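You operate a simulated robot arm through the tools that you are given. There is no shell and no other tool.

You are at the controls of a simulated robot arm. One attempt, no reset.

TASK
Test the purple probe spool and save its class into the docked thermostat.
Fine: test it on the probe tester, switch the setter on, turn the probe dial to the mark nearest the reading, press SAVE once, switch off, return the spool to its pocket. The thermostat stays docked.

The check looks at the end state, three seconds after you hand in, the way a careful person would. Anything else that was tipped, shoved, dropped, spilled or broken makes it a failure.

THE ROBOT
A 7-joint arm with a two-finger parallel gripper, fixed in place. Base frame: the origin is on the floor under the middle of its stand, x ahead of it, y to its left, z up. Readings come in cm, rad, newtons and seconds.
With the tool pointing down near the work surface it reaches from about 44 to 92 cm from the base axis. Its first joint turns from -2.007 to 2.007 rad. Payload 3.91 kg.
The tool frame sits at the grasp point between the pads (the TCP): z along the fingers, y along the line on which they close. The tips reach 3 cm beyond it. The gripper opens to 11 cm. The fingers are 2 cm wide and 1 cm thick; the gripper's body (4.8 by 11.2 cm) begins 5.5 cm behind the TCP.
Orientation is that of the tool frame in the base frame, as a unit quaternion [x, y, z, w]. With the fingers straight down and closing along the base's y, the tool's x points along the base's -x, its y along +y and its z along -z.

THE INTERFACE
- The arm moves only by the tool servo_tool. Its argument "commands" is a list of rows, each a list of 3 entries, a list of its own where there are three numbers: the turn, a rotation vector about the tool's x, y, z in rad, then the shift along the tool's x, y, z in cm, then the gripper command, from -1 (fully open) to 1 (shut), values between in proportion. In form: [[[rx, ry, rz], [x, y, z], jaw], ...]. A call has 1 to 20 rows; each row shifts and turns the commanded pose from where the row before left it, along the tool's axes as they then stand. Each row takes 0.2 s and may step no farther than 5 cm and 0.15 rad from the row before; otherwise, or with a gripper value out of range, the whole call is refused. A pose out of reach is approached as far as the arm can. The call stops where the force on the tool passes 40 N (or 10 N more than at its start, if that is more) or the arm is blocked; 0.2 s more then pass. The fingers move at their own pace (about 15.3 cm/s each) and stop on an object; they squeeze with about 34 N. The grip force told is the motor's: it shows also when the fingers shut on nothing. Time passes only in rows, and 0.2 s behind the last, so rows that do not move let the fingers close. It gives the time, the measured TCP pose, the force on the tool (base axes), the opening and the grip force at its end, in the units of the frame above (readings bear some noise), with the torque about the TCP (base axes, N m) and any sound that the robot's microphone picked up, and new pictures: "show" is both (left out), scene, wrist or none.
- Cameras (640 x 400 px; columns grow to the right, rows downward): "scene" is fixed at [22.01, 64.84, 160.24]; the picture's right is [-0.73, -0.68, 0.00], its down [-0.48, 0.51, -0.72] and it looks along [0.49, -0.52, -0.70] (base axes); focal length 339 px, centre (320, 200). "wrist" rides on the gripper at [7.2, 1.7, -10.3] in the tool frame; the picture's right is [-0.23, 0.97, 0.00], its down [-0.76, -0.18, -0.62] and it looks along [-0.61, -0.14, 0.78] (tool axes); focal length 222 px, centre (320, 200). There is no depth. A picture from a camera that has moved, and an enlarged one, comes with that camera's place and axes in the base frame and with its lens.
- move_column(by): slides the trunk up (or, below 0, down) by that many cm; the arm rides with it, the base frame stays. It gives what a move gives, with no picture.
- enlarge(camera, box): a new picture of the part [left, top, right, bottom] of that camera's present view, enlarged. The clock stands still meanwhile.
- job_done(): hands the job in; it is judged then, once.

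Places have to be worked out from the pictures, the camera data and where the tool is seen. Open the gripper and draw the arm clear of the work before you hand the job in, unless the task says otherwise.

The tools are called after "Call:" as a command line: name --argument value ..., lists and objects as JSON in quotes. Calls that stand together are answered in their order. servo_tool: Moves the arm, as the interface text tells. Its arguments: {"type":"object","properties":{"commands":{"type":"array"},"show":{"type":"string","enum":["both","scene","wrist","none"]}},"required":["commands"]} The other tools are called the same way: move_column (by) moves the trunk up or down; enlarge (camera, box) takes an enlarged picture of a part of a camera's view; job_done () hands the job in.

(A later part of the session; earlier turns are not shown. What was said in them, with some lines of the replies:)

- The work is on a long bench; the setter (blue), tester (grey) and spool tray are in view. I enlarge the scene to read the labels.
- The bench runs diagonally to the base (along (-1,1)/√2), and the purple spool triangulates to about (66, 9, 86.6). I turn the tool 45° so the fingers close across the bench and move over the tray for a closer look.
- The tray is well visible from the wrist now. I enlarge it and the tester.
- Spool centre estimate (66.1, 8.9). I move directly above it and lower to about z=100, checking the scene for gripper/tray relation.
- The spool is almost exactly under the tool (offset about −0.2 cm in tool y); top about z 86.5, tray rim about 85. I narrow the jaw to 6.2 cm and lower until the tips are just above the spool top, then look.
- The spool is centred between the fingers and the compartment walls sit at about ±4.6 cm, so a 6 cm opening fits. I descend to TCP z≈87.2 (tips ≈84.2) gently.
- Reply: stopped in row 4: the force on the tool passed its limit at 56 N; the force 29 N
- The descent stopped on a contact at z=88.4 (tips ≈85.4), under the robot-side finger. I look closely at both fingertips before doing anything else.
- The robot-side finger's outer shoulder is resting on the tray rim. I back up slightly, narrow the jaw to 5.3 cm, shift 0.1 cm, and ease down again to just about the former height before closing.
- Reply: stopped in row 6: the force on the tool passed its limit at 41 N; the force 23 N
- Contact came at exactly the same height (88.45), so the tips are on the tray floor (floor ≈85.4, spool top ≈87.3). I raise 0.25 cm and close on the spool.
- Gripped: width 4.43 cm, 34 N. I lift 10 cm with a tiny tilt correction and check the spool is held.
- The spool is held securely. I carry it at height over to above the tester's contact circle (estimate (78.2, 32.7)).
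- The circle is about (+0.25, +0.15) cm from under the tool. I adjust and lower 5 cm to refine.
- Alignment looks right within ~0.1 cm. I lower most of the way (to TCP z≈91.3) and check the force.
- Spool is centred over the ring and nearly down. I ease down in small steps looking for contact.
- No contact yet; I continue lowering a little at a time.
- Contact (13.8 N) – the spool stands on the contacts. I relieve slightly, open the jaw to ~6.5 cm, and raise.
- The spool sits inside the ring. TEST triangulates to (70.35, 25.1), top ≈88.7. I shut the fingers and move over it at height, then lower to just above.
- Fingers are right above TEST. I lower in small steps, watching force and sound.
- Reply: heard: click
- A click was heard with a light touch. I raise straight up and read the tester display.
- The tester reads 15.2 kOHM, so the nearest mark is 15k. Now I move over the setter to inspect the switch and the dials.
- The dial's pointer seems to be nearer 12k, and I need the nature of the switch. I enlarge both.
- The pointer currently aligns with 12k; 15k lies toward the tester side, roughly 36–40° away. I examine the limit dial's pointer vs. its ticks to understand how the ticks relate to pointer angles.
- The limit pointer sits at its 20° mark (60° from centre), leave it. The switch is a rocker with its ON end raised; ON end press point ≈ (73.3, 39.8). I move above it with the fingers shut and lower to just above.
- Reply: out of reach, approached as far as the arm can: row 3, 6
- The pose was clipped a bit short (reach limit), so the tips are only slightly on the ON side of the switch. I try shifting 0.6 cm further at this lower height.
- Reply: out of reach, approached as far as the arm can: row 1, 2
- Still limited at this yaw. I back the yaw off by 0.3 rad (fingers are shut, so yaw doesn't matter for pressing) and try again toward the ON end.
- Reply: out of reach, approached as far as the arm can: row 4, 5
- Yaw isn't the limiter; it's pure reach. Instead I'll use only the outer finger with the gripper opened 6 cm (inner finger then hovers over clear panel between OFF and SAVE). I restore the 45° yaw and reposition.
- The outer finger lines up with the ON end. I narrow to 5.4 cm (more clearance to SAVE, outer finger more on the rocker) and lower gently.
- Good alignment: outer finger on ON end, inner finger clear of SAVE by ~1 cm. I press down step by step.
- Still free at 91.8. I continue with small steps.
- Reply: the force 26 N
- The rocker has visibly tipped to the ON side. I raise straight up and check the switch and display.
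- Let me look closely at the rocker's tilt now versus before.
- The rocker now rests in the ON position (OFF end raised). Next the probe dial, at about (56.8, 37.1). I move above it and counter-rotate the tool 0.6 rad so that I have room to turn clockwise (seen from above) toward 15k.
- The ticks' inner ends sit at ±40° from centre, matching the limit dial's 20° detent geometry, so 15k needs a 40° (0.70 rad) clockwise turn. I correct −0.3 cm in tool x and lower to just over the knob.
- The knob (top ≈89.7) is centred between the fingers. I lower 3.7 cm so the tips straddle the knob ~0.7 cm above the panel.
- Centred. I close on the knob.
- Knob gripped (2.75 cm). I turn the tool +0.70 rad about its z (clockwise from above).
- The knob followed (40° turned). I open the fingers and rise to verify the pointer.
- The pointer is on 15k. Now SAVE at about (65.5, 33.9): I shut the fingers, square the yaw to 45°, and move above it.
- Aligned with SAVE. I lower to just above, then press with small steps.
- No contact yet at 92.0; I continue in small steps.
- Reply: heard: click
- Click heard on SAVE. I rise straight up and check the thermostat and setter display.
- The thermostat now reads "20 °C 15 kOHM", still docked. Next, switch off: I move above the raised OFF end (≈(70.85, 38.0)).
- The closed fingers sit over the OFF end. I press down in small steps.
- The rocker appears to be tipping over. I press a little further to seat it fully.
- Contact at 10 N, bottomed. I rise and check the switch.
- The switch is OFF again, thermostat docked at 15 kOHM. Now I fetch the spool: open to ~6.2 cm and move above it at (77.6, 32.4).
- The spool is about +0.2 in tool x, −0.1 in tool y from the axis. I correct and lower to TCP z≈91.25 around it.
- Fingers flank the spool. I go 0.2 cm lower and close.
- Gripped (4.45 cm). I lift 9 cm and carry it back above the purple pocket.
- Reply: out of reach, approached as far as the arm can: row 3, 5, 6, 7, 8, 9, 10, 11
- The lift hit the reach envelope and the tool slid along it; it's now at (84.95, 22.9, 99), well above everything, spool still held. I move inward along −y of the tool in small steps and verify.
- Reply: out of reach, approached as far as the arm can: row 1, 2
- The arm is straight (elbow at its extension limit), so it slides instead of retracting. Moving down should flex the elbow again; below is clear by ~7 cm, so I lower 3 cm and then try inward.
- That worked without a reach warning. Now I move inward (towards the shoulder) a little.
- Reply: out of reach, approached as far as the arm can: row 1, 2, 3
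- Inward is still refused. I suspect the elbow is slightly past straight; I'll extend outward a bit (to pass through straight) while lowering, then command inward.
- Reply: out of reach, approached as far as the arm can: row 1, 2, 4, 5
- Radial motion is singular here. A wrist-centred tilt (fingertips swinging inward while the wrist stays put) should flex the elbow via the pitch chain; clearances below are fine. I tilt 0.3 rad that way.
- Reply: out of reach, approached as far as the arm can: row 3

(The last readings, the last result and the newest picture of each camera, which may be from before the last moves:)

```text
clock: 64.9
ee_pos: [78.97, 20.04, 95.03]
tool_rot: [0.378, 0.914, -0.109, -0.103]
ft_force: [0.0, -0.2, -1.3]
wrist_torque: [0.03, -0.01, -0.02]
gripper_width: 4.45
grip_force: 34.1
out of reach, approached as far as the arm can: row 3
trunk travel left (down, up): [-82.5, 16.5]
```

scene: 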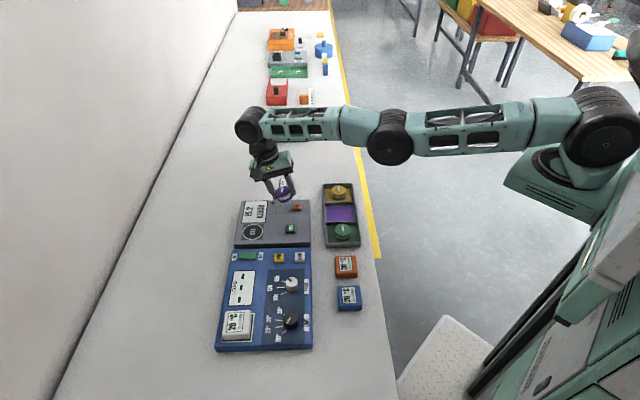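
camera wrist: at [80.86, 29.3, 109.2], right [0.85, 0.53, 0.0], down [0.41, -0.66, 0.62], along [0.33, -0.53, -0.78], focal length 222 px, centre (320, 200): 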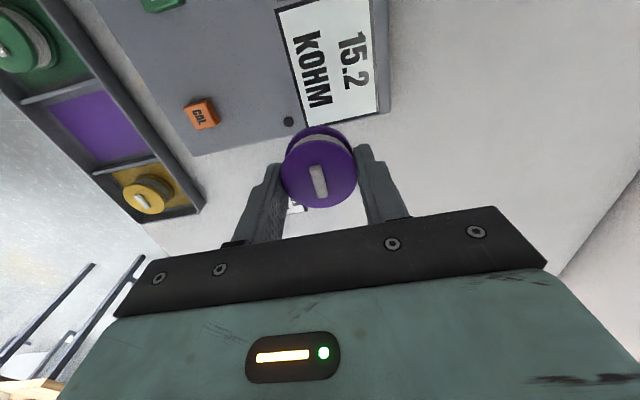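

Good: tip swung in to (79.0, 20.0) with a 0.3 rad tilt. Now I try a horizontal inward translation.

Call:
servo_tool --commands '[[[0, 0, 0], [0.34, -0.89, 0.3], 1], [[0, 0, 0], [0.34, -0.89, 0.3], 1], [[0, 0, 0], [0, 0, 0], 1]]' --show "scene"

```text
clock: 65.7
ee_pos: [78.88, 20.12, 94.87]
tool_rot: [0.378, 0.914, -0.108, -0.102]
ft_force: [0.1, 0.1, 0.0]
wrist_torque: [-0.01, 0.02, 0.03]
gripper_width: 4.45
grip_force: 34.1
out of reach, approached as far as the arm can: row 1, 2
trunk travel left (down, up): [-82.5, 16.5]
```

scene: 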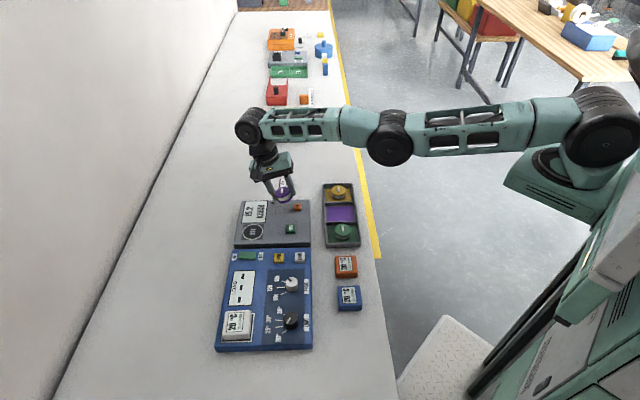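

Still locked. I zoom on the arm to understand its elbow configuration.

Call:
enlarge --camera "scene" --box '[230, 70, 640, 230]'

```text
1.56 times, centred on (435, 150) of scene
camera zoom: at [22.01, 64.84, 160.24], right [-0.73, -0.68, 0.0], down [-0.48, 0.51, -0.72], along [0.49, -0.52, -0.7], focal length 530 px, centre (140, 278)
```

zoom: 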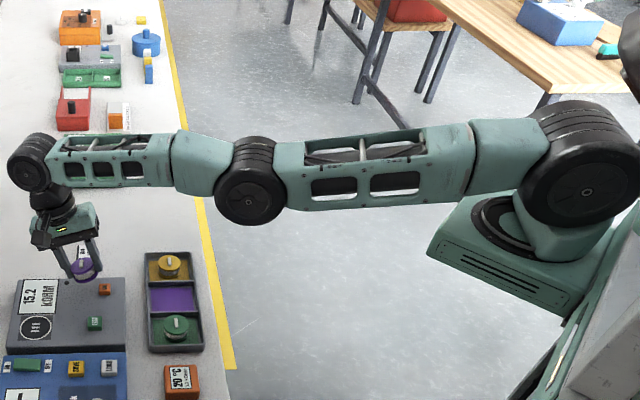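

The elbow looks slightly dropped (past straight). I test whether very small inward steps are accepted.

Call:
servo_tool --commands '[[[0, 0, 0], [0.07, -0.18, 0.06], 1], [[0, 0, 0], [0.07, -0.18, 0.06], 1], [[0, 0, 0], [0.07, -0.18, 0.06], 1], [[0, 0, 0], [0.07, -0.18, 0.06], 1]]' --show "scene"

```text
clock: 66.7
ee_pos: [78.92, 20.15, 94.82]
tool_rot: [0.378, 0.914, -0.109, -0.102]
ft_force: [-0.7, 0.2, -0.3]
wrist_torque: [0.05, 0.01, -0.02]
gripper_width: 4.45
grip_force: 33.9
out of reach, approached as far as the arm can: row 2, 4
trunk travel left (down, up): [-82.5, 16.5]
```

scene: 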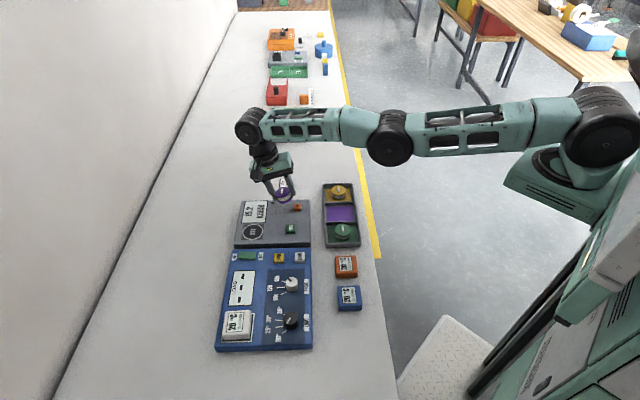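

Tiny steps only accumulate against the joint stop. Plan: stretch slightly outward (elbow to straight), then tilt further inward about the wrist (which biases the elbow upward), then pull in.

Call:
servo_tool --commands '[[[0, 0, 0], [-0.34, 0.89, -0.3], 1], [[0, 0, 0], [-0.34, 0.89, -0.3], 1], [[0.0933, 0.0354, 0], [0.76, -2.0, 0], 1], [[0.0933, 0.0354, 0], [0.76, -2.0, 0], 1], [[0.0933, 0.0354, 0], [0.76, -2.0, 0], 1], [[0.0933, 0.0354, 0], [0.76, -2.0, 0], 1], [[0, 0, 0], [0, 0, 0], 1]]' --show "scene"

Call:
enlarge --camera "scene" --box '[230, 70, 640, 230]'

```text
clock: 68.3
ee_pos: [73.52, 17.26, 98.23]
tool_rot: [0.363, 0.876, -0.232, -0.217]
ft_force: [-0.3, -1.0, -0.5]
wrist_torque: [0.02, 0.01, 0.0]
gripper_width: 4.44
grip_force: 34.0
out of reach, approached as far as the arm can: row 1, 2, 6
trunk travel left (down, up): [-82.5, 16.5]
```

scene: 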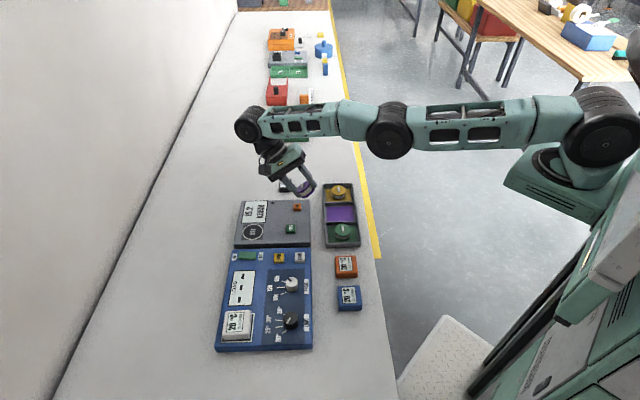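

```text
1.56 times, centred on (435, 150) of scene
camera zoom: at [22.01, 64.84, 160.24], right [-0.73, -0.68, 0.0], down [-0.48, 0.51, -0.72], along [0.49, -0.52, -0.7], focal length 530 px, centre (140, 278)
```

zoom: 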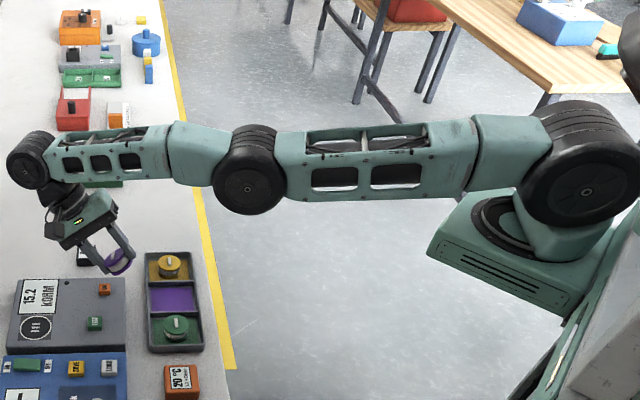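

The elbow has risen to about straight/above. Now I try pulling inward.

Call:
servo_tool --commands '[[[0.0933, 0.0354, 0], [0.76, -2.0, 0], 1], [[0, 0, 0], [0.23, -0.6, 0.5], 1], [[0, 0, 0], [0.23, -0.6, 0.5], 1], [[0, 0, 0], [0.23, -0.6, 0.5], 1], [[0, 0, 0], [0, 0, 0], 1]]' --show "scene"

Call:
enlarge --camera "scene" --box '[230, 70, 640, 230]'

```text
clock: 69.5
ee_pos: [73.63, 17.3, 98.19]
tool_rot: [0.361, 0.876, -0.233, -0.218]
ft_force: [-0.2, 0.7, -0.5]
wrist_torque: [-0.01, -0.05, 0.04]
gripper_width: 4.43
grip_force: 33.6
out of reach, approached as far as the arm can: row 1, 2, 3, 4
trunk travel left (down, up): [-82.5, 16.5]
```

scene: 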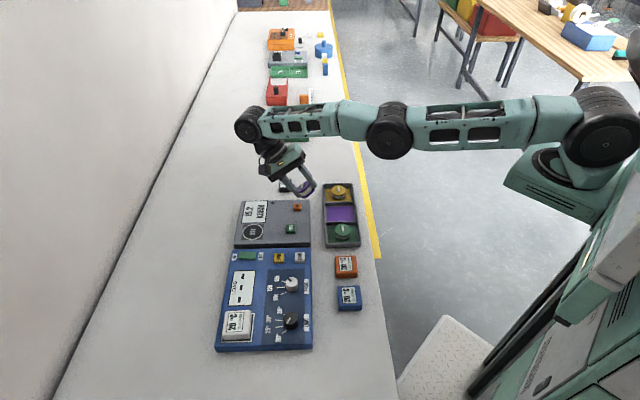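

```text
1.56 times, centred on (435, 150) of scene
camera zoom: at [22.01, 64.84, 160.24], right [-0.73, -0.68, 0.0], down [-0.48, 0.51, -0.72], along [0.49, -0.52, -0.7], focal length 530 px, centre (140, 278)
```

zoom: 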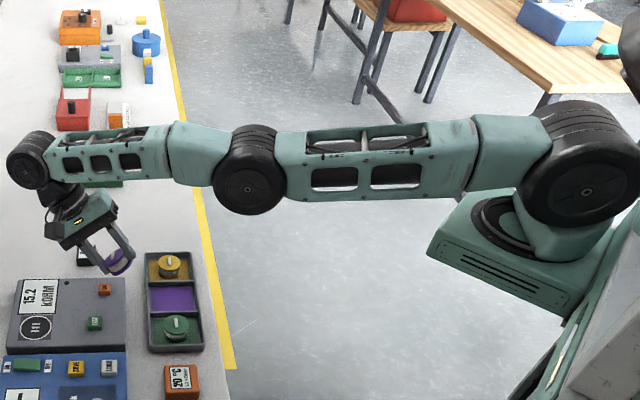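

The elbow is now about straight. Raising the trunk and then lowering the tool relative to it should flex the elbow the right way. I raise the column 12 cm (everything is clear above).

Call:
move_column --by 12

```text
clock: 71.0
ee_pos: [73.63, 17.34, 110.25]
tool_rot: [0.362, 0.876, -0.233, -0.217]
ft_force: [0.2, -0.8, -1.9]
wrist_torque: [-0.01, 0.02, 0.03]
gripper_width: 4.47
grip_force: 34.0
trunk travel left (down, up): [-94.5, 4.5]
```

Now I move down and slightly inward in steps (essentially along the tilted tool axis).

Call:
servo_tool --commands '[[[0, 0, 0], [-0.11, 0.3, 1.0], 1], [[0, 0, 0], [-0.11, 0.3, 1.0], 1], [[0, 0, 0], [-0.11, 0.3, 1.0], 1], [[0, 0, 0], [-0.11, 0.3, 1.0], 1], [[0, 0, 0], [-0.11, 0.3, 1.0], 1], [[0, 0, 0], [-0.11, 0.3, 1.0], 1], [[0, 0, 0], [0, 0, 0], 1]]' --show "scene"

Call:
enlarge --camera "scene" --box '[230, 50, 640, 210]'

```text
clock: 72.6
ee_pos: [72.8, 16.78, 107.01]
tool_rot: [0.362, 0.875, -0.234, -0.22]
ft_force: [-0.3, 0.9, -0.8]
wrist_torque: [-0.01, 0.0, 0.04]
gripper_width: 4.46
grip_force: 34.3
out of reach, approached as far as the arm can: row 1, 2, 6
trunk travel left (down, up): [-94.5, 4.5]
```

scene: 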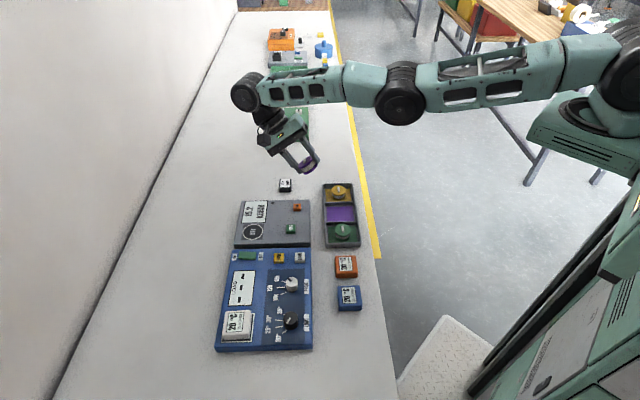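

```text
1.56 times, centred on (435, 130) of scene
camera zoom: at [22.01, 64.84, 160.24], right [-0.73, -0.68, 0.0], down [-0.48, 0.51, -0.72], along [0.49, -0.52, -0.7], focal length 530 px, centre (140, 309)
```

zoom: 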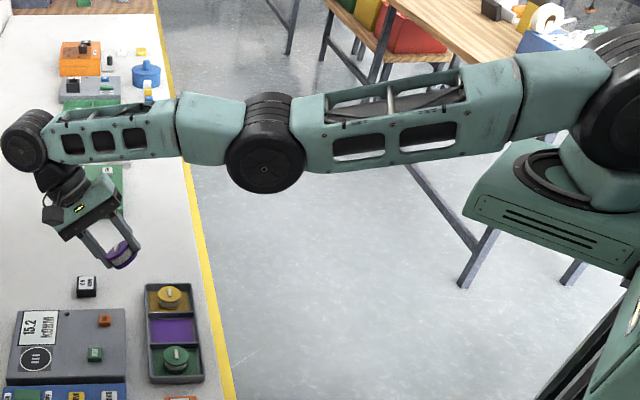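

The elbow sagged again; pure lowering is neutral. The tilt is the effective lever, so I'll tilt outward first (tips out, wrist fixed), stretch, and then tilt inward over a long range to drive the elbow up. All at ~107 cm height, clear of everything.

Call:
servo_tool --commands '[[[-0.0933, -0.0354, 0], [-0.76, 2.0, 0], 1], [[-0.0933, -0.0354, 0], [-0.76, 2.0, 0], 1], [[-0.0933, -0.0354, 0], [-0.76, 2.0, 0], 1], [[-0.0933, -0.0354, 0], [-0.76, 2.0, 0], 1], [[-0.0933, -0.0354, 0], [-0.76, 2.0, 0], 1], [[-0.0933, -0.0354, 0], [-0.76, 2.0, 0], 1], [[-0.0933, -0.0354, 0], [-0.76, 2.0, 0], 1], [[-0.0933, -0.0354, 0], [-0.76, 2.0, 0], 1], [[-0.0933, -0.0354, 0], [-0.76, 2.0, 0], 1], [[0, 0, 0], [0, 0, 0], 1]]' --show "scene"

Call:
enlarge --camera "scene" --box '[230, 50, 640, 210]'

```text
clock: 74.8
ee_pos: [88.97, 24.06, 102.31]
tool_rot: [0.378, 0.917, 0.092, 0.087]
ft_force: [0.3, -0.3, -0.8]
wrist_torque: [0.02, 0.03, -0.02]
gripper_width: 4.46
grip_force: 34.0
trunk travel left (down, up): [-94.5, 4.5]
```

scene: 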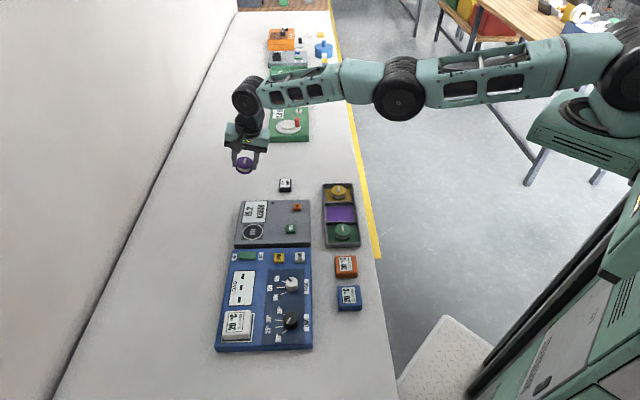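

```text
1.56 times, centred on (435, 130) of scene
camera zoom: at [22.01, 64.84, 160.24], right [-0.73, -0.68, 0.0], down [-0.48, 0.51, -0.72], along [0.49, -0.52, -0.7], focal length 530 px, centre (140, 309)
```

zoom: 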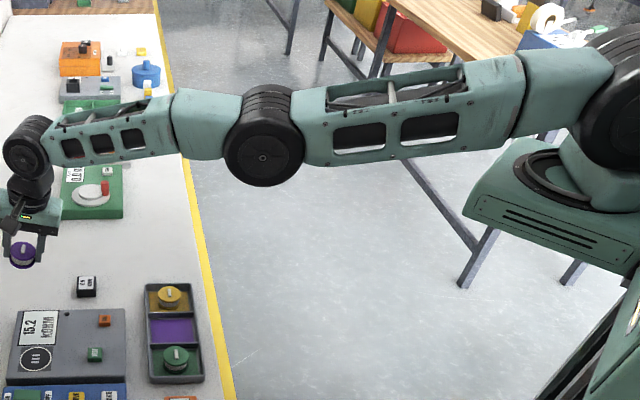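

Unexpectedly that tilt direction raised the elbow (and no reach flags). I continue tilting outward with the wrist fixed for a few more rows.

Call:
servo_tool --commands '[[[-0.0933, -0.0354, 0], [-0.76, 2.0, 0], 1], [[-0.0933, -0.0354, 0], [-0.76, 2.0, 0], 1], [[-0.0933, -0.0354, 0], [-0.76, 2.0, 0], 1], [[0, 0, 0], [0, 0, 0], 1]]' --show "scene"

Call:
enlarge --camera "scene" --box '[230, 50, 640, 210]'

```text
clock: 75.8
ee_pos: [94.0, 26.21, 104.72]
tool_rot: [0.367, 0.889, 0.198, 0.187]
ft_force: [-0.4, 0.7, -1.1]
wrist_torque: [-0.01, -0.03, -0.01]
gripper_width: 4.46
grip_force: 33.4
out of reach, approached as far as the arm can: row 1
trunk travel left (down, up): [-94.5, 4.5]
```

scene: 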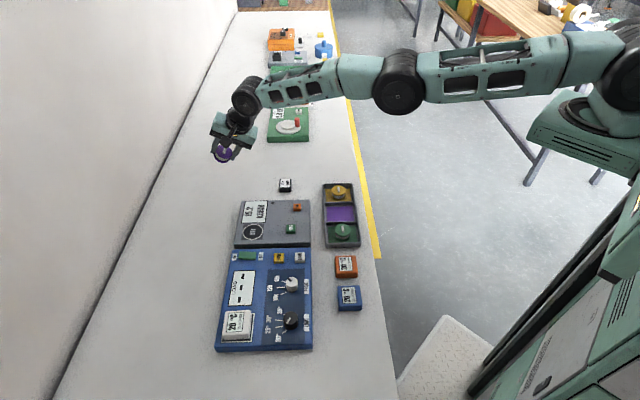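

```text
1.56 times, centred on (435, 130) of scene
camera zoom: at [22.01, 64.84, 160.24], right [-0.73, -0.68, 0.0], down [-0.48, 0.51, -0.72], along [0.49, -0.52, -0.7], focal length 530 px, centre (140, 309)
```

zoom: 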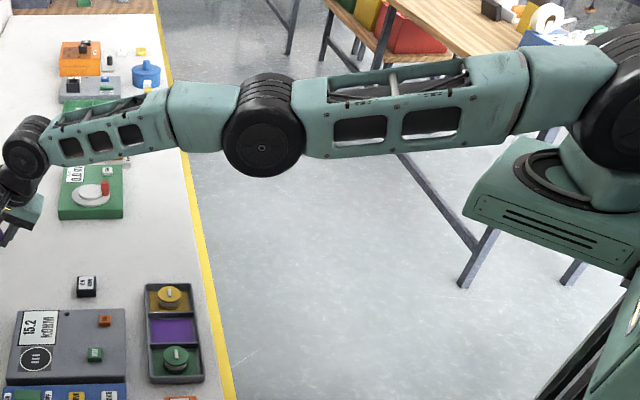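

The elbow is now clearly bent upward. I try pulling inward horizontally.

Call:
servo_tool --commands '[[[0, 0, 0], [0.3, -0.79, -0.52], 1], [[0, 0, 0], [0.3, -0.79, -0.52], 1], [[0, 0, 0], [0.3, -0.79, -0.52], 1], [[0, 0, 0], [0, 0, 0], 1]]' --show "scene"

```text
clock: 76.8
ee_pos: [91.35, 25.09, 104.77]
tool_rot: [0.367, 0.89, 0.198, 0.186]
ft_force: [0.3, 0.1, -0.1]
wrist_torque: [0.01, -0.01, -0.01]
gripper_width: 4.46
grip_force: 33.9
trunk travel left (down, up): [-94.5, 4.5]
```

scene: 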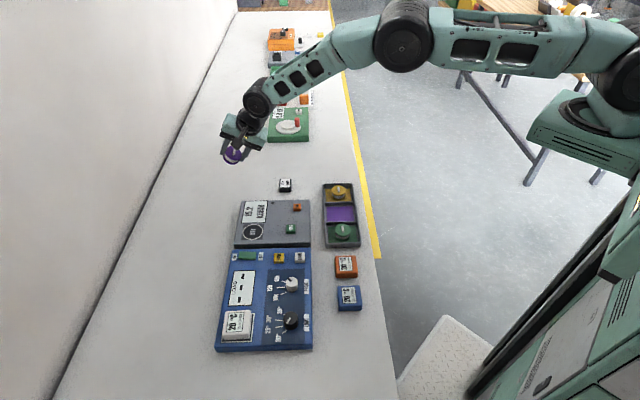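

Unlocked – the elbow flexed upward. I pull in another 8 cm, then un-tilt about the wrist back to vertical.

Call:
servo_tool --commands '[[[0, 0, 0], [0.6, -1.58, -1.04], 1], [[0, 0, 0], [0.6, -1.58, -1.04], 1], [[0, 0, 0], [0.6, -1.58, -1.04], 1], [[0, 0, 0], [0.6, -1.58, -1.04], 1], [[0.0933, 0.0354, 0], [0.76, -2.0, 0], 1], [[0.0933, 0.0354, 0], [0.76, -2.0, 0], 1], [[0.0933, 0.0354, 0], [0.76, -2.0, 0], 1], [[0.0933, 0.0354, 0], [0.76, -2.0, 0], 1], [[0.0933, 0.0354, 0], [0.76, -2.0, 0], 1], [[0.0476, 0.018, 0], [0.39, -1.02, 0], 1], [[0, 0, 0], [0, 0, 0], 1]]' --show "both"

```text
clock: 79.2
ee_pos: [74.21, 17.4, 101.14]
tool_rot: [0.381, 0.924, 0.001, 0.0]
ft_force: [0.6, 0.3, -0.2]
wrist_torque: [0.01, 0.0, -0.03]
gripper_width: 4.43
grip_force: 33.7
trunk travel left (down, up): [-94.5, 4.5]
camera wrist: at [70.14, 23.74, 111.37], right [0.85, 0.53, 0.0], down [0.41, -0.66, 0.62], along [0.33, -0.53, -0.78], focal length 222 px, centre (320, 200)
```

scene: 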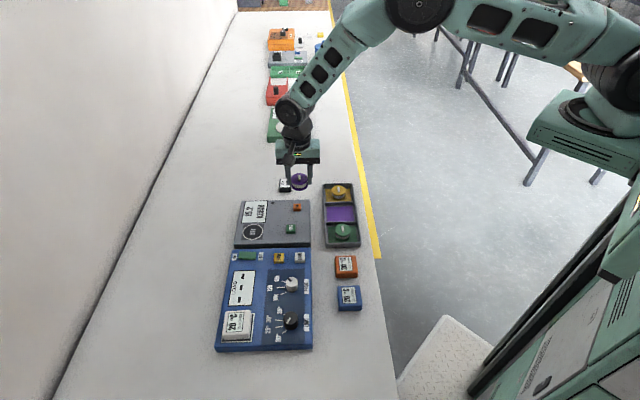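
wrist: 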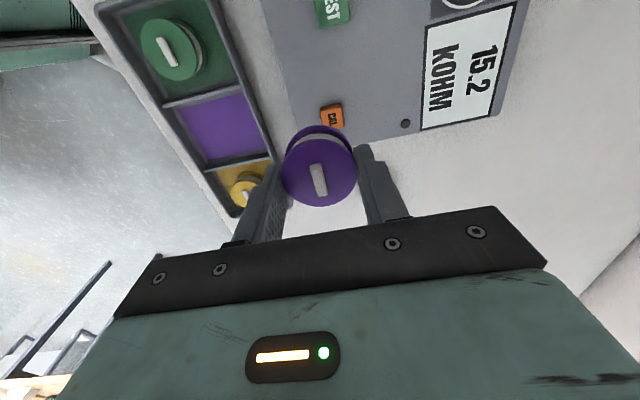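

Vertical again with the spool held, all fine. Now I move to above the purple pocket (66.1, 9.2).

Call:
servo_tool --commands '[[[0, 0, 0], [0, -2.9, 0], 1], [[0, 0, 0], [0, -2.9, 0], 1], [[0, 0, 0], [0, -2.9, 0], 1], [[0, 0, 0], [-0.1, -2.85, 0], 1], [[0, 0, 0], [0, 0, 0], 1], [[0, 0, 0], [0, 0, 0], 1]]' --show "both"

Call:
enlarge --camera "wrist" --box '[220, 20, 420, 220]'

Call:
enlarge --camera "scene" --box '[290, 130, 410, 250]'

```text
clock: 80.6
ee_pos: [65.99, 9.17, 100.81]
tool_rot: [0.383, 0.924, 0.0, 0.001]
ft_force: [0.2, -0.8, -1.4]
wrist_torque: [-0.01, 0.01, 0.01]
gripper_width: 4.47
grip_force: 34.4
trunk travel left (down, up): [-94.5, 4.5]
camera wrist: at [61.98, 15.55, 111.1], right [0.85, 0.53, 0.0], down [0.41, -0.66, 0.62], along [0.33, -0.53, -0.78], focal length 222 px, centre (320, 200)
```

scene: 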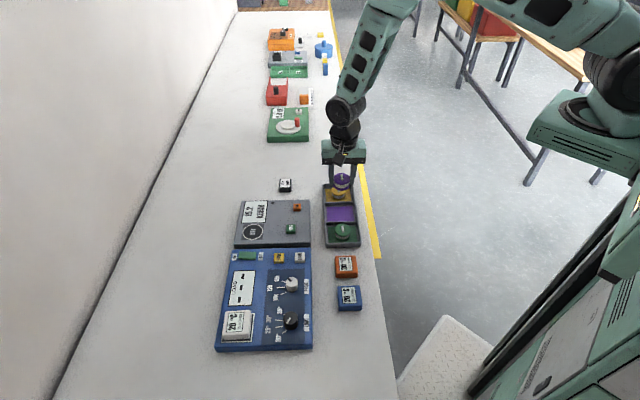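
wrist: 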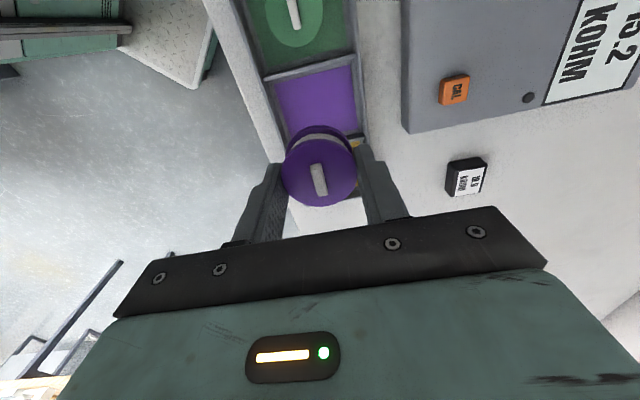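

```text
2.00 times, centred on (320, 120) of wrist
camera zoom: at [61.98, 15.55, 111.1], right [0.85, 0.53, 0.0], down [0.41, -0.66, 0.62], along [0.33, -0.53, -0.78], focal length 444 px, centre (320, 360)
```

zoom: 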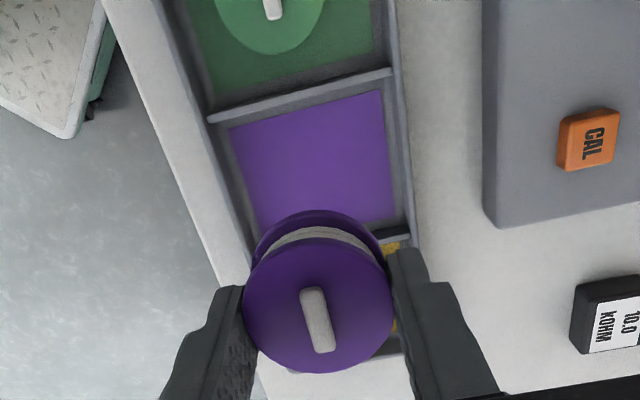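

```text
3.33 times, centred on (350, 190) of scene
camera zoom: at [22.01, 64.84, 160.24], right [-0.73, -0.68, 0.0], down [-0.48, 0.51, -0.72], along [0.49, -0.52, -0.7], focal length 1131 px, centre (220, 233)
```

zoom: 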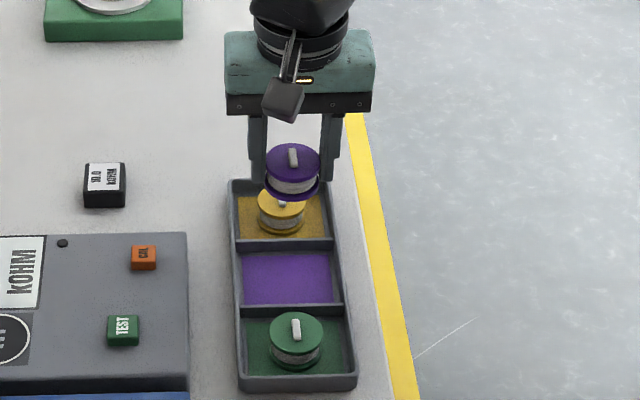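

The held spool lines up with the purple pocket. I lower to just above the pocket floor, then in small steps.

Call:
servo_tool --commands '[[[0, 0, 0], [0.1, 0, 2.0], 1], [[0, 0, 0], [0, 0, 2.5], 1], [[0, 0, 0], [0, 0, 2.5], 1], [[0, 0, 0], [0, 0, 2.0], 1], [[0, 0, 0], [0, 0, 1.5], 1], [[0, 0, 0], [0, 0, 0], 1]]' --show "both"

Call:
enlarge --camera "wrist" --box '[220, 60, 420, 260]'

Call:
enlarge --camera "scene" --box '[310, 170, 380, 250]'

```text
clock: 82.0
ee_pos: [65.87, 9.11, 90.44]
tool_rot: [0.382, 0.924, 0.0, 0.001]
ft_force: [0.6, -1.0, -0.9]
wrist_torque: [0.0, -0.01, 0.02]
gripper_width: 4.47
grip_force: 33.6
trunk travel left (down, up): [-94.5, 4.5]
camera wrist: at [61.85, 15.46, 100.75], right [0.85, 0.53, 0.0], down [0.41, -0.66, 0.62], along [0.33, -0.53, -0.78], focal length 222 px, centre (320, 200)
```

scene: 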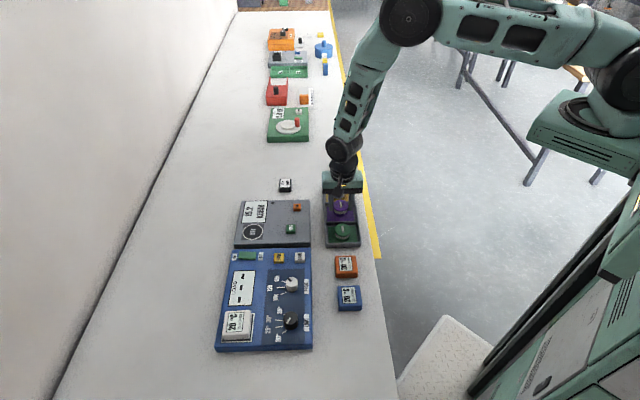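
wrist: 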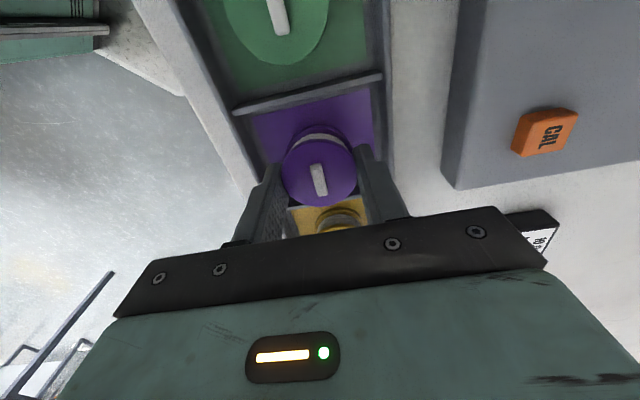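

```text
2.00 times, centred on (320, 160) of wrist
camera zoom: at [61.85, 15.46, 100.75], right [0.85, 0.53, 0.0], down [0.41, -0.66, 0.62], along [0.33, -0.53, -0.78], focal length 444 px, centre (320, 280)
```

zoom: 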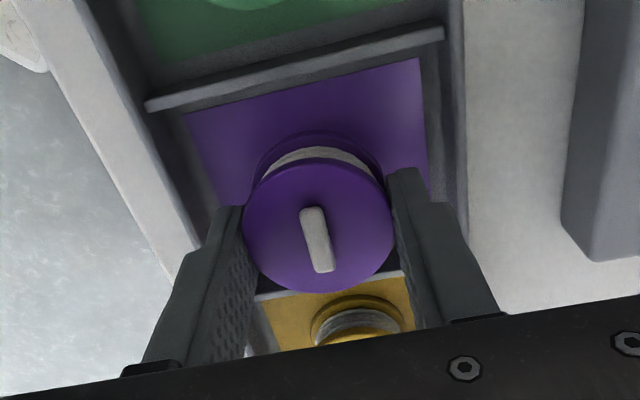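

```text
5.00 times, centred on (345, 210) of scene
camera zoom: at [22.01, 64.84, 160.24], right [-0.73, -0.68, 0.0], down [-0.48, 0.51, -0.72], along [0.49, -0.52, -0.7], focal length 1696 px, centre (195, 150)
```

zoom: 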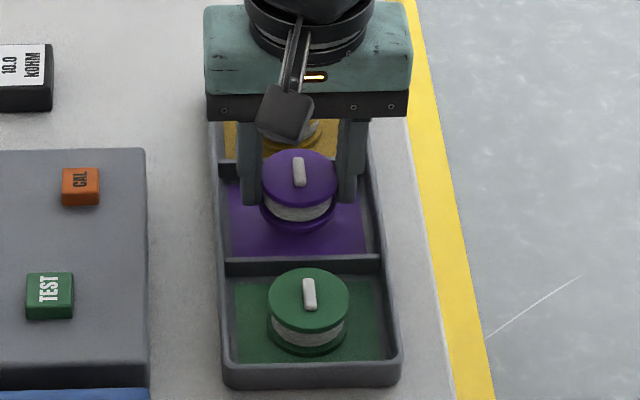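

Nearly in place. I nudge −0.2 cm in tool x to match the original spot and continue down in small steps.

Call:
servo_tool --commands '[[[0, 0, 0], [-0.2, 0, 0.5], 1], [[0, 0, 0], [0, 0, 0.5], 1], [[0, 0, 0], [0, 0, 0.2], 1], [[0, 0, 0], [0, 0, 0], 1]]' --show "none"

```text
clock: 83.0
ee_pos: [65.96, 9.0, 89.14]
tool_rot: [0.382, 0.924, -0.001, 0.001]
ft_force: [-0.2, 0.1, -1.4]
wrist_torque: [0.01, 0.0, -0.03]
gripper_width: 4.43
grip_force: 34.0
trunk travel left (down, up): [-94.5, 4.5]
```

No contact yet at 89.1. Smaller steps down.

Call:
servo_tool --commands '[[[0, 0, 0], [0, 0, 0.15], 1], [[0, 0, 0], [0, 0, 0.15], 1], [[0, 0, 0], [0, 0, 0], 1]]' --show "none"

```text
clock: 83.8
ee_pos: [66.17, 9.12, 88.96]
tool_rot: [0.383, 0.924, -0.001, 0.001]
ft_force: [0.5, -0.3, -0.8]
wrist_torque: [0.0, -0.02, -0.01]
gripper_width: 4.44
grip_force: 34.1
trunk travel left (down, up): [-94.5, 4.5]
```

Call:
servo_tool --commands '[[[0, 0, 0], [0, 0, 0.15], 1], [[0, 0, 0], [0, 0, 0.1], 1], [[0, 0, 0], [0, 0, 0], 1]]' --show "none"

Call:
enlarge --camera "scene" --box '[310, 170, 380, 250]'

```text
clock: 84.6
ee_pos: [66.14, 9.06, 88.74]
tool_rot: [0.382, 0.924, 0.002, 0.002]
ft_force: [1.8, 0.8, 16.6]
wrist_torque: [-0.05, 0.16, 0.01]
gripper_width: 4.44
grip_force: 33.8
trunk travel left (down, up): [-94.5, 4.5]
```

```text
5.00 times, centred on (345, 210) of scene
camera zoom: at [22.01, 64.84, 160.24], right [-0.73, -0.68, 0.0], down [-0.48, 0.51, -0.72], along [0.49, -0.52, -0.7], focal length 1696 px, centre (195, 150)
```

zoom: 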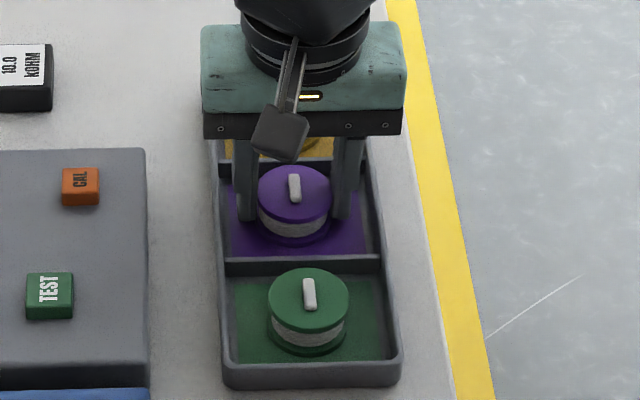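

Contact – the spool stands on the pocket floor. I relieve 0.15 cm, open to ~5.7 cm, and rise straight up.

Call:
servo_tool --commands '[[[0, 0, 0], [0, 0, -0.2], 1], [[0, 0, 0], [0, 0, 0], 0.1], [[0, 0, 0], [0, 0, 0], -0.03], [[0, 0, 0], [0, 0, 0], -0.03], [[0, 0, 0], [0, 0, -1.0], -0.03], [[0, 0, 0], [0, 0, -2.0], -0.03], [[0, 0, 0], [0, 0, -3.0], -0.03], [[0, 0, 0], [0, 0, -3.0], -0.03], [[0, 0, 0], [0, 0, -3.0], -0.03], [[0, 0, 0], [0, 0, 0], -0.03]]' --show "both"

Call:
enlarge --camera "scene" --box '[310, 170, 380, 250]'

Call:
enlarge --camera "wrist" --box '[220, 20, 420, 220]'

```text
clock: 86.8
ee_pos: [66.11, 9.06, 100.89]
tool_rot: [0.382, 0.924, 0.0, 0.0]
ft_force: [0.4, -0.5, 0.6]
wrist_torque: [-0.03, 0.02, -0.01]
gripper_width: 5.67
grip_force: 0.1
trunk travel left (down, up): [-94.5, 4.5]
camera wrist: at [62.05, 15.42, 111.24], right [0.85, 0.53, 0.0], down [0.41, -0.66, 0.62], along [0.33, -0.53, -0.78], focal length 222 px, centre (320, 200)
```

scene: 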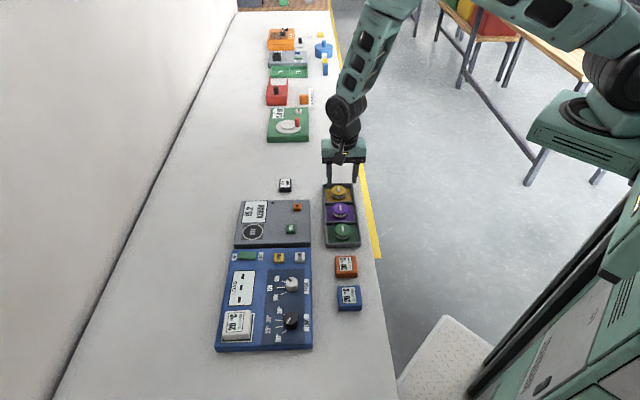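
wrist: 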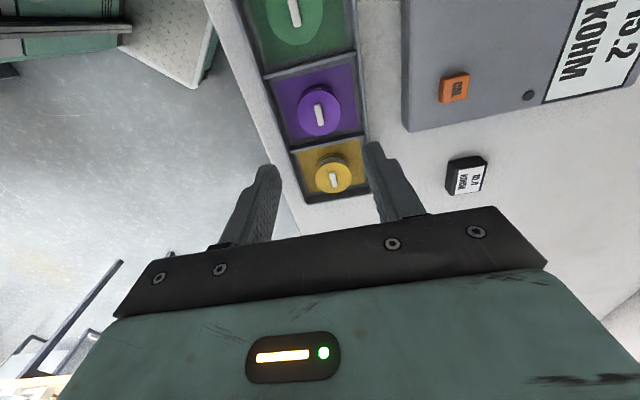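

```text
5.00 times, centred on (345, 210) of scene
camera zoom: at [22.01, 64.84, 160.24], right [-0.73, -0.68, 0.0], down [-0.48, 0.51, -0.72], along [0.49, -0.52, -0.7], focal length 1696 px, centre (195, 150)
```

zoom: 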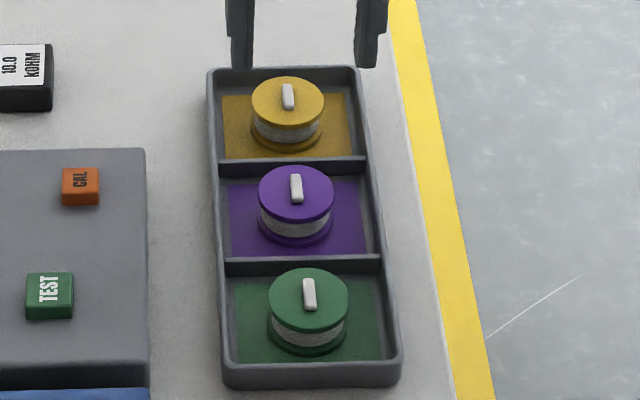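

```text
2.00 times, centred on (320, 120) of wrist
camera zoom: at [62.05, 15.42, 111.24], right [0.85, 0.53, 0.0], down [0.41, -0.66, 0.62], along [0.33, -0.53, -0.78], focal length 444 px, centre (320, 360)
```

zoom: 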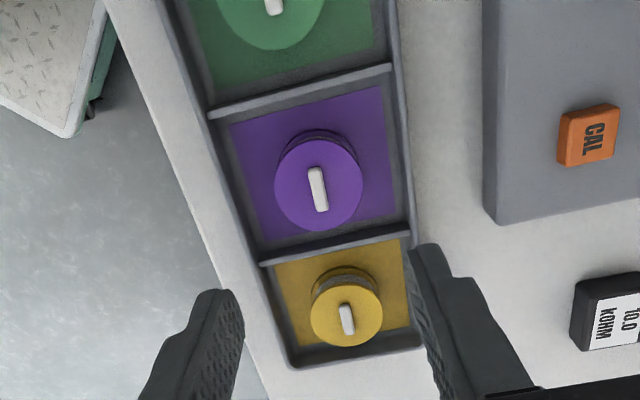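

The purple spool is back upright in its pocket. I open the gripper, raise and withdraw the arm toward the robot, then do a final check of everything.

Call:
servo_tool --commands '[[[0, 0, 0], [0, 0, -4.0], -0.03], [[0, 0, 0], [0, 0, -4.0], -0.5], [[0, 0, 0], [0, 0, -4.0], -1], [[0, 0, 0], [0, 0, -4.0], -1], [[0, 0, 0], [2.1, -2.1, 0], -1], [[0, 0, 0], [2.1, -2.1, 0], -1], [[0, 0, 0], [2.1, -2.1, 0], -1], [[0, 0, 0], [2.1, -2.1, 0], -1], [[0, 0, 0], [2.1, -2.1, 0], -1], [[0, 0, 0], [0, 0, 0], -1]]' --show "both"

Call:
enlarge --camera "scene" --box '[205, 170, 385, 290]'

Call:
enlarge --camera "scene" --box '[205, 240, 375, 355]'

Call:
enlarge --camera "scene" --box '[230, 10, 360, 150]'

```text
clock: 89.0
ee_pos: [51.51, 9.06, 117.32]
tool_rot: [0.382, 0.924, 0.0, 0.0]
ft_force: [-1.2, 0.1, 0.0]
wrist_torque: [0.02, -0.02, 0.02]
gripper_width: 10.98
grip_force: 0.2
trunk travel left (down, up): [-94.5, 4.5]
camera wrist: at [47.49, 15.43, 127.59], right [0.85, 0.53, 0.0], down [0.41, -0.66, 0.62], along [0.33, -0.53, -0.78], focal length 222 px, centre (320, 200)
```

scene: 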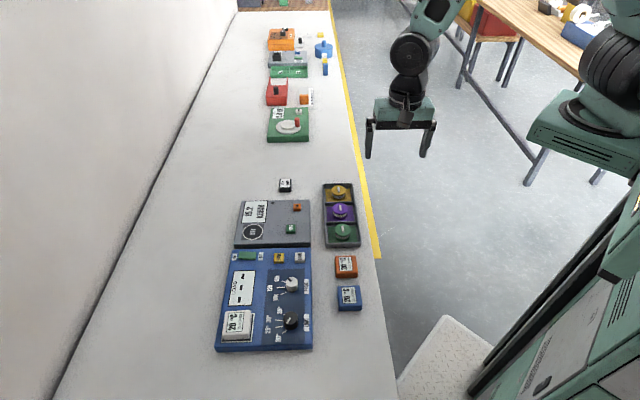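
wrist: 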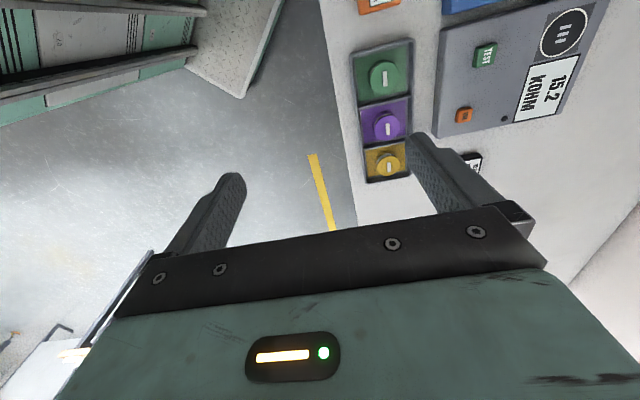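

```text
3.33 times, centred on (295, 230) of scene
camera zoom: at [22.01, 64.84, 160.24], right [-0.73, -0.68, 0.0], down [-0.48, 0.51, -0.72], along [0.49, -0.52, -0.7], focal length 1131 px, centre (403, 100)
```

zoom: 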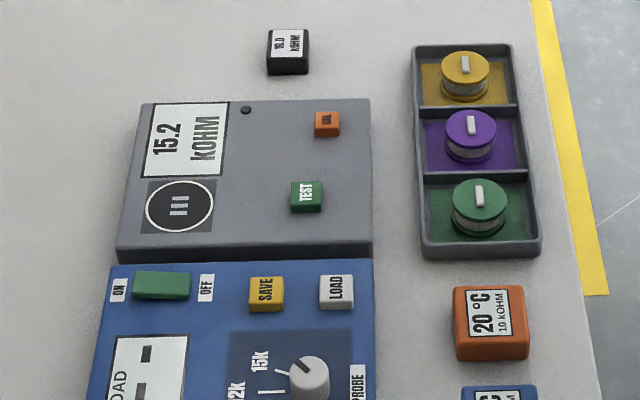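

```text
3.48 times, centred on (290, 298) of scene
camera zoom: at [22.01, 64.84, 160.24], right [-0.73, -0.68, 0.0], down [-0.48, 0.51, -0.72], along [0.49, -0.52, -0.7], focal length 1180 px, centre (424, -139)
```

zoom: 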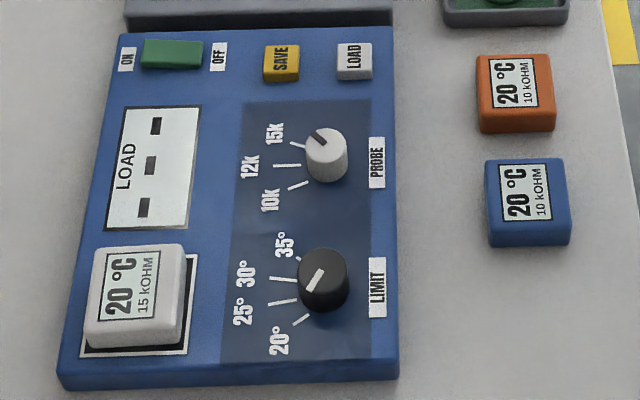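

```text
2.86 times, centred on (295, 80) of scene
camera zoom: at [22.01, 64.84, 160.24], right [-0.73, -0.68, 0.0], down [-0.48, 0.51, -0.72], along [0.49, -0.52, -0.7], focal length 969 px, centre (391, 543)
```

zoom: 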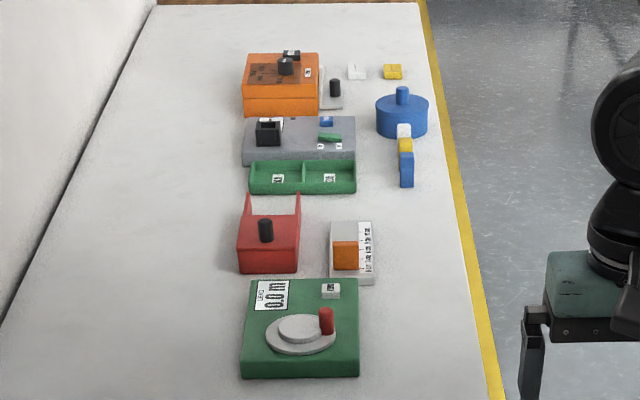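

Everything checks out: thermostat docked showing 20 °C / 15 kOHM, switch OFF, probe dial on 15k, limit dial untouched, purple spool back in its pocket, tester ring empty, all other items unmoved, and the arm withdrawn with the gripper open. I hand the job in.

Call:
job_done

```text
The job is handed in.
```

I tested the purple spool and saved its class, 15 kOHM, into the docked thermostat, then handed the job in.

- **Reading:** the tester showed 15.2 kOHM, so I turned the probe dial to the 15k mark. I took the reading as shown and did not check the tester against the 10.0 kOHM reference block.
- **Save:** I pressed SAVE once. The thermostat now reads 20 °C / 15 kOHM and stays docked.
- **End state:** The setter is switched off and the limit dial was not touched. The purple spool is upright in its pocket. In the last pictures nothing else had moved, and the arm is clear with the gripper open.

- **Tray contact:** while first reaching for the spool, the fingertips pressed on the tray floor twice, peaking at 56 N. The tray did not shift.
- **Trunk height:** on the way back with the spool the arm jammed at full stretch over the tester. Freeing it meant raising the trunk 12 cm, and I left it at that height.
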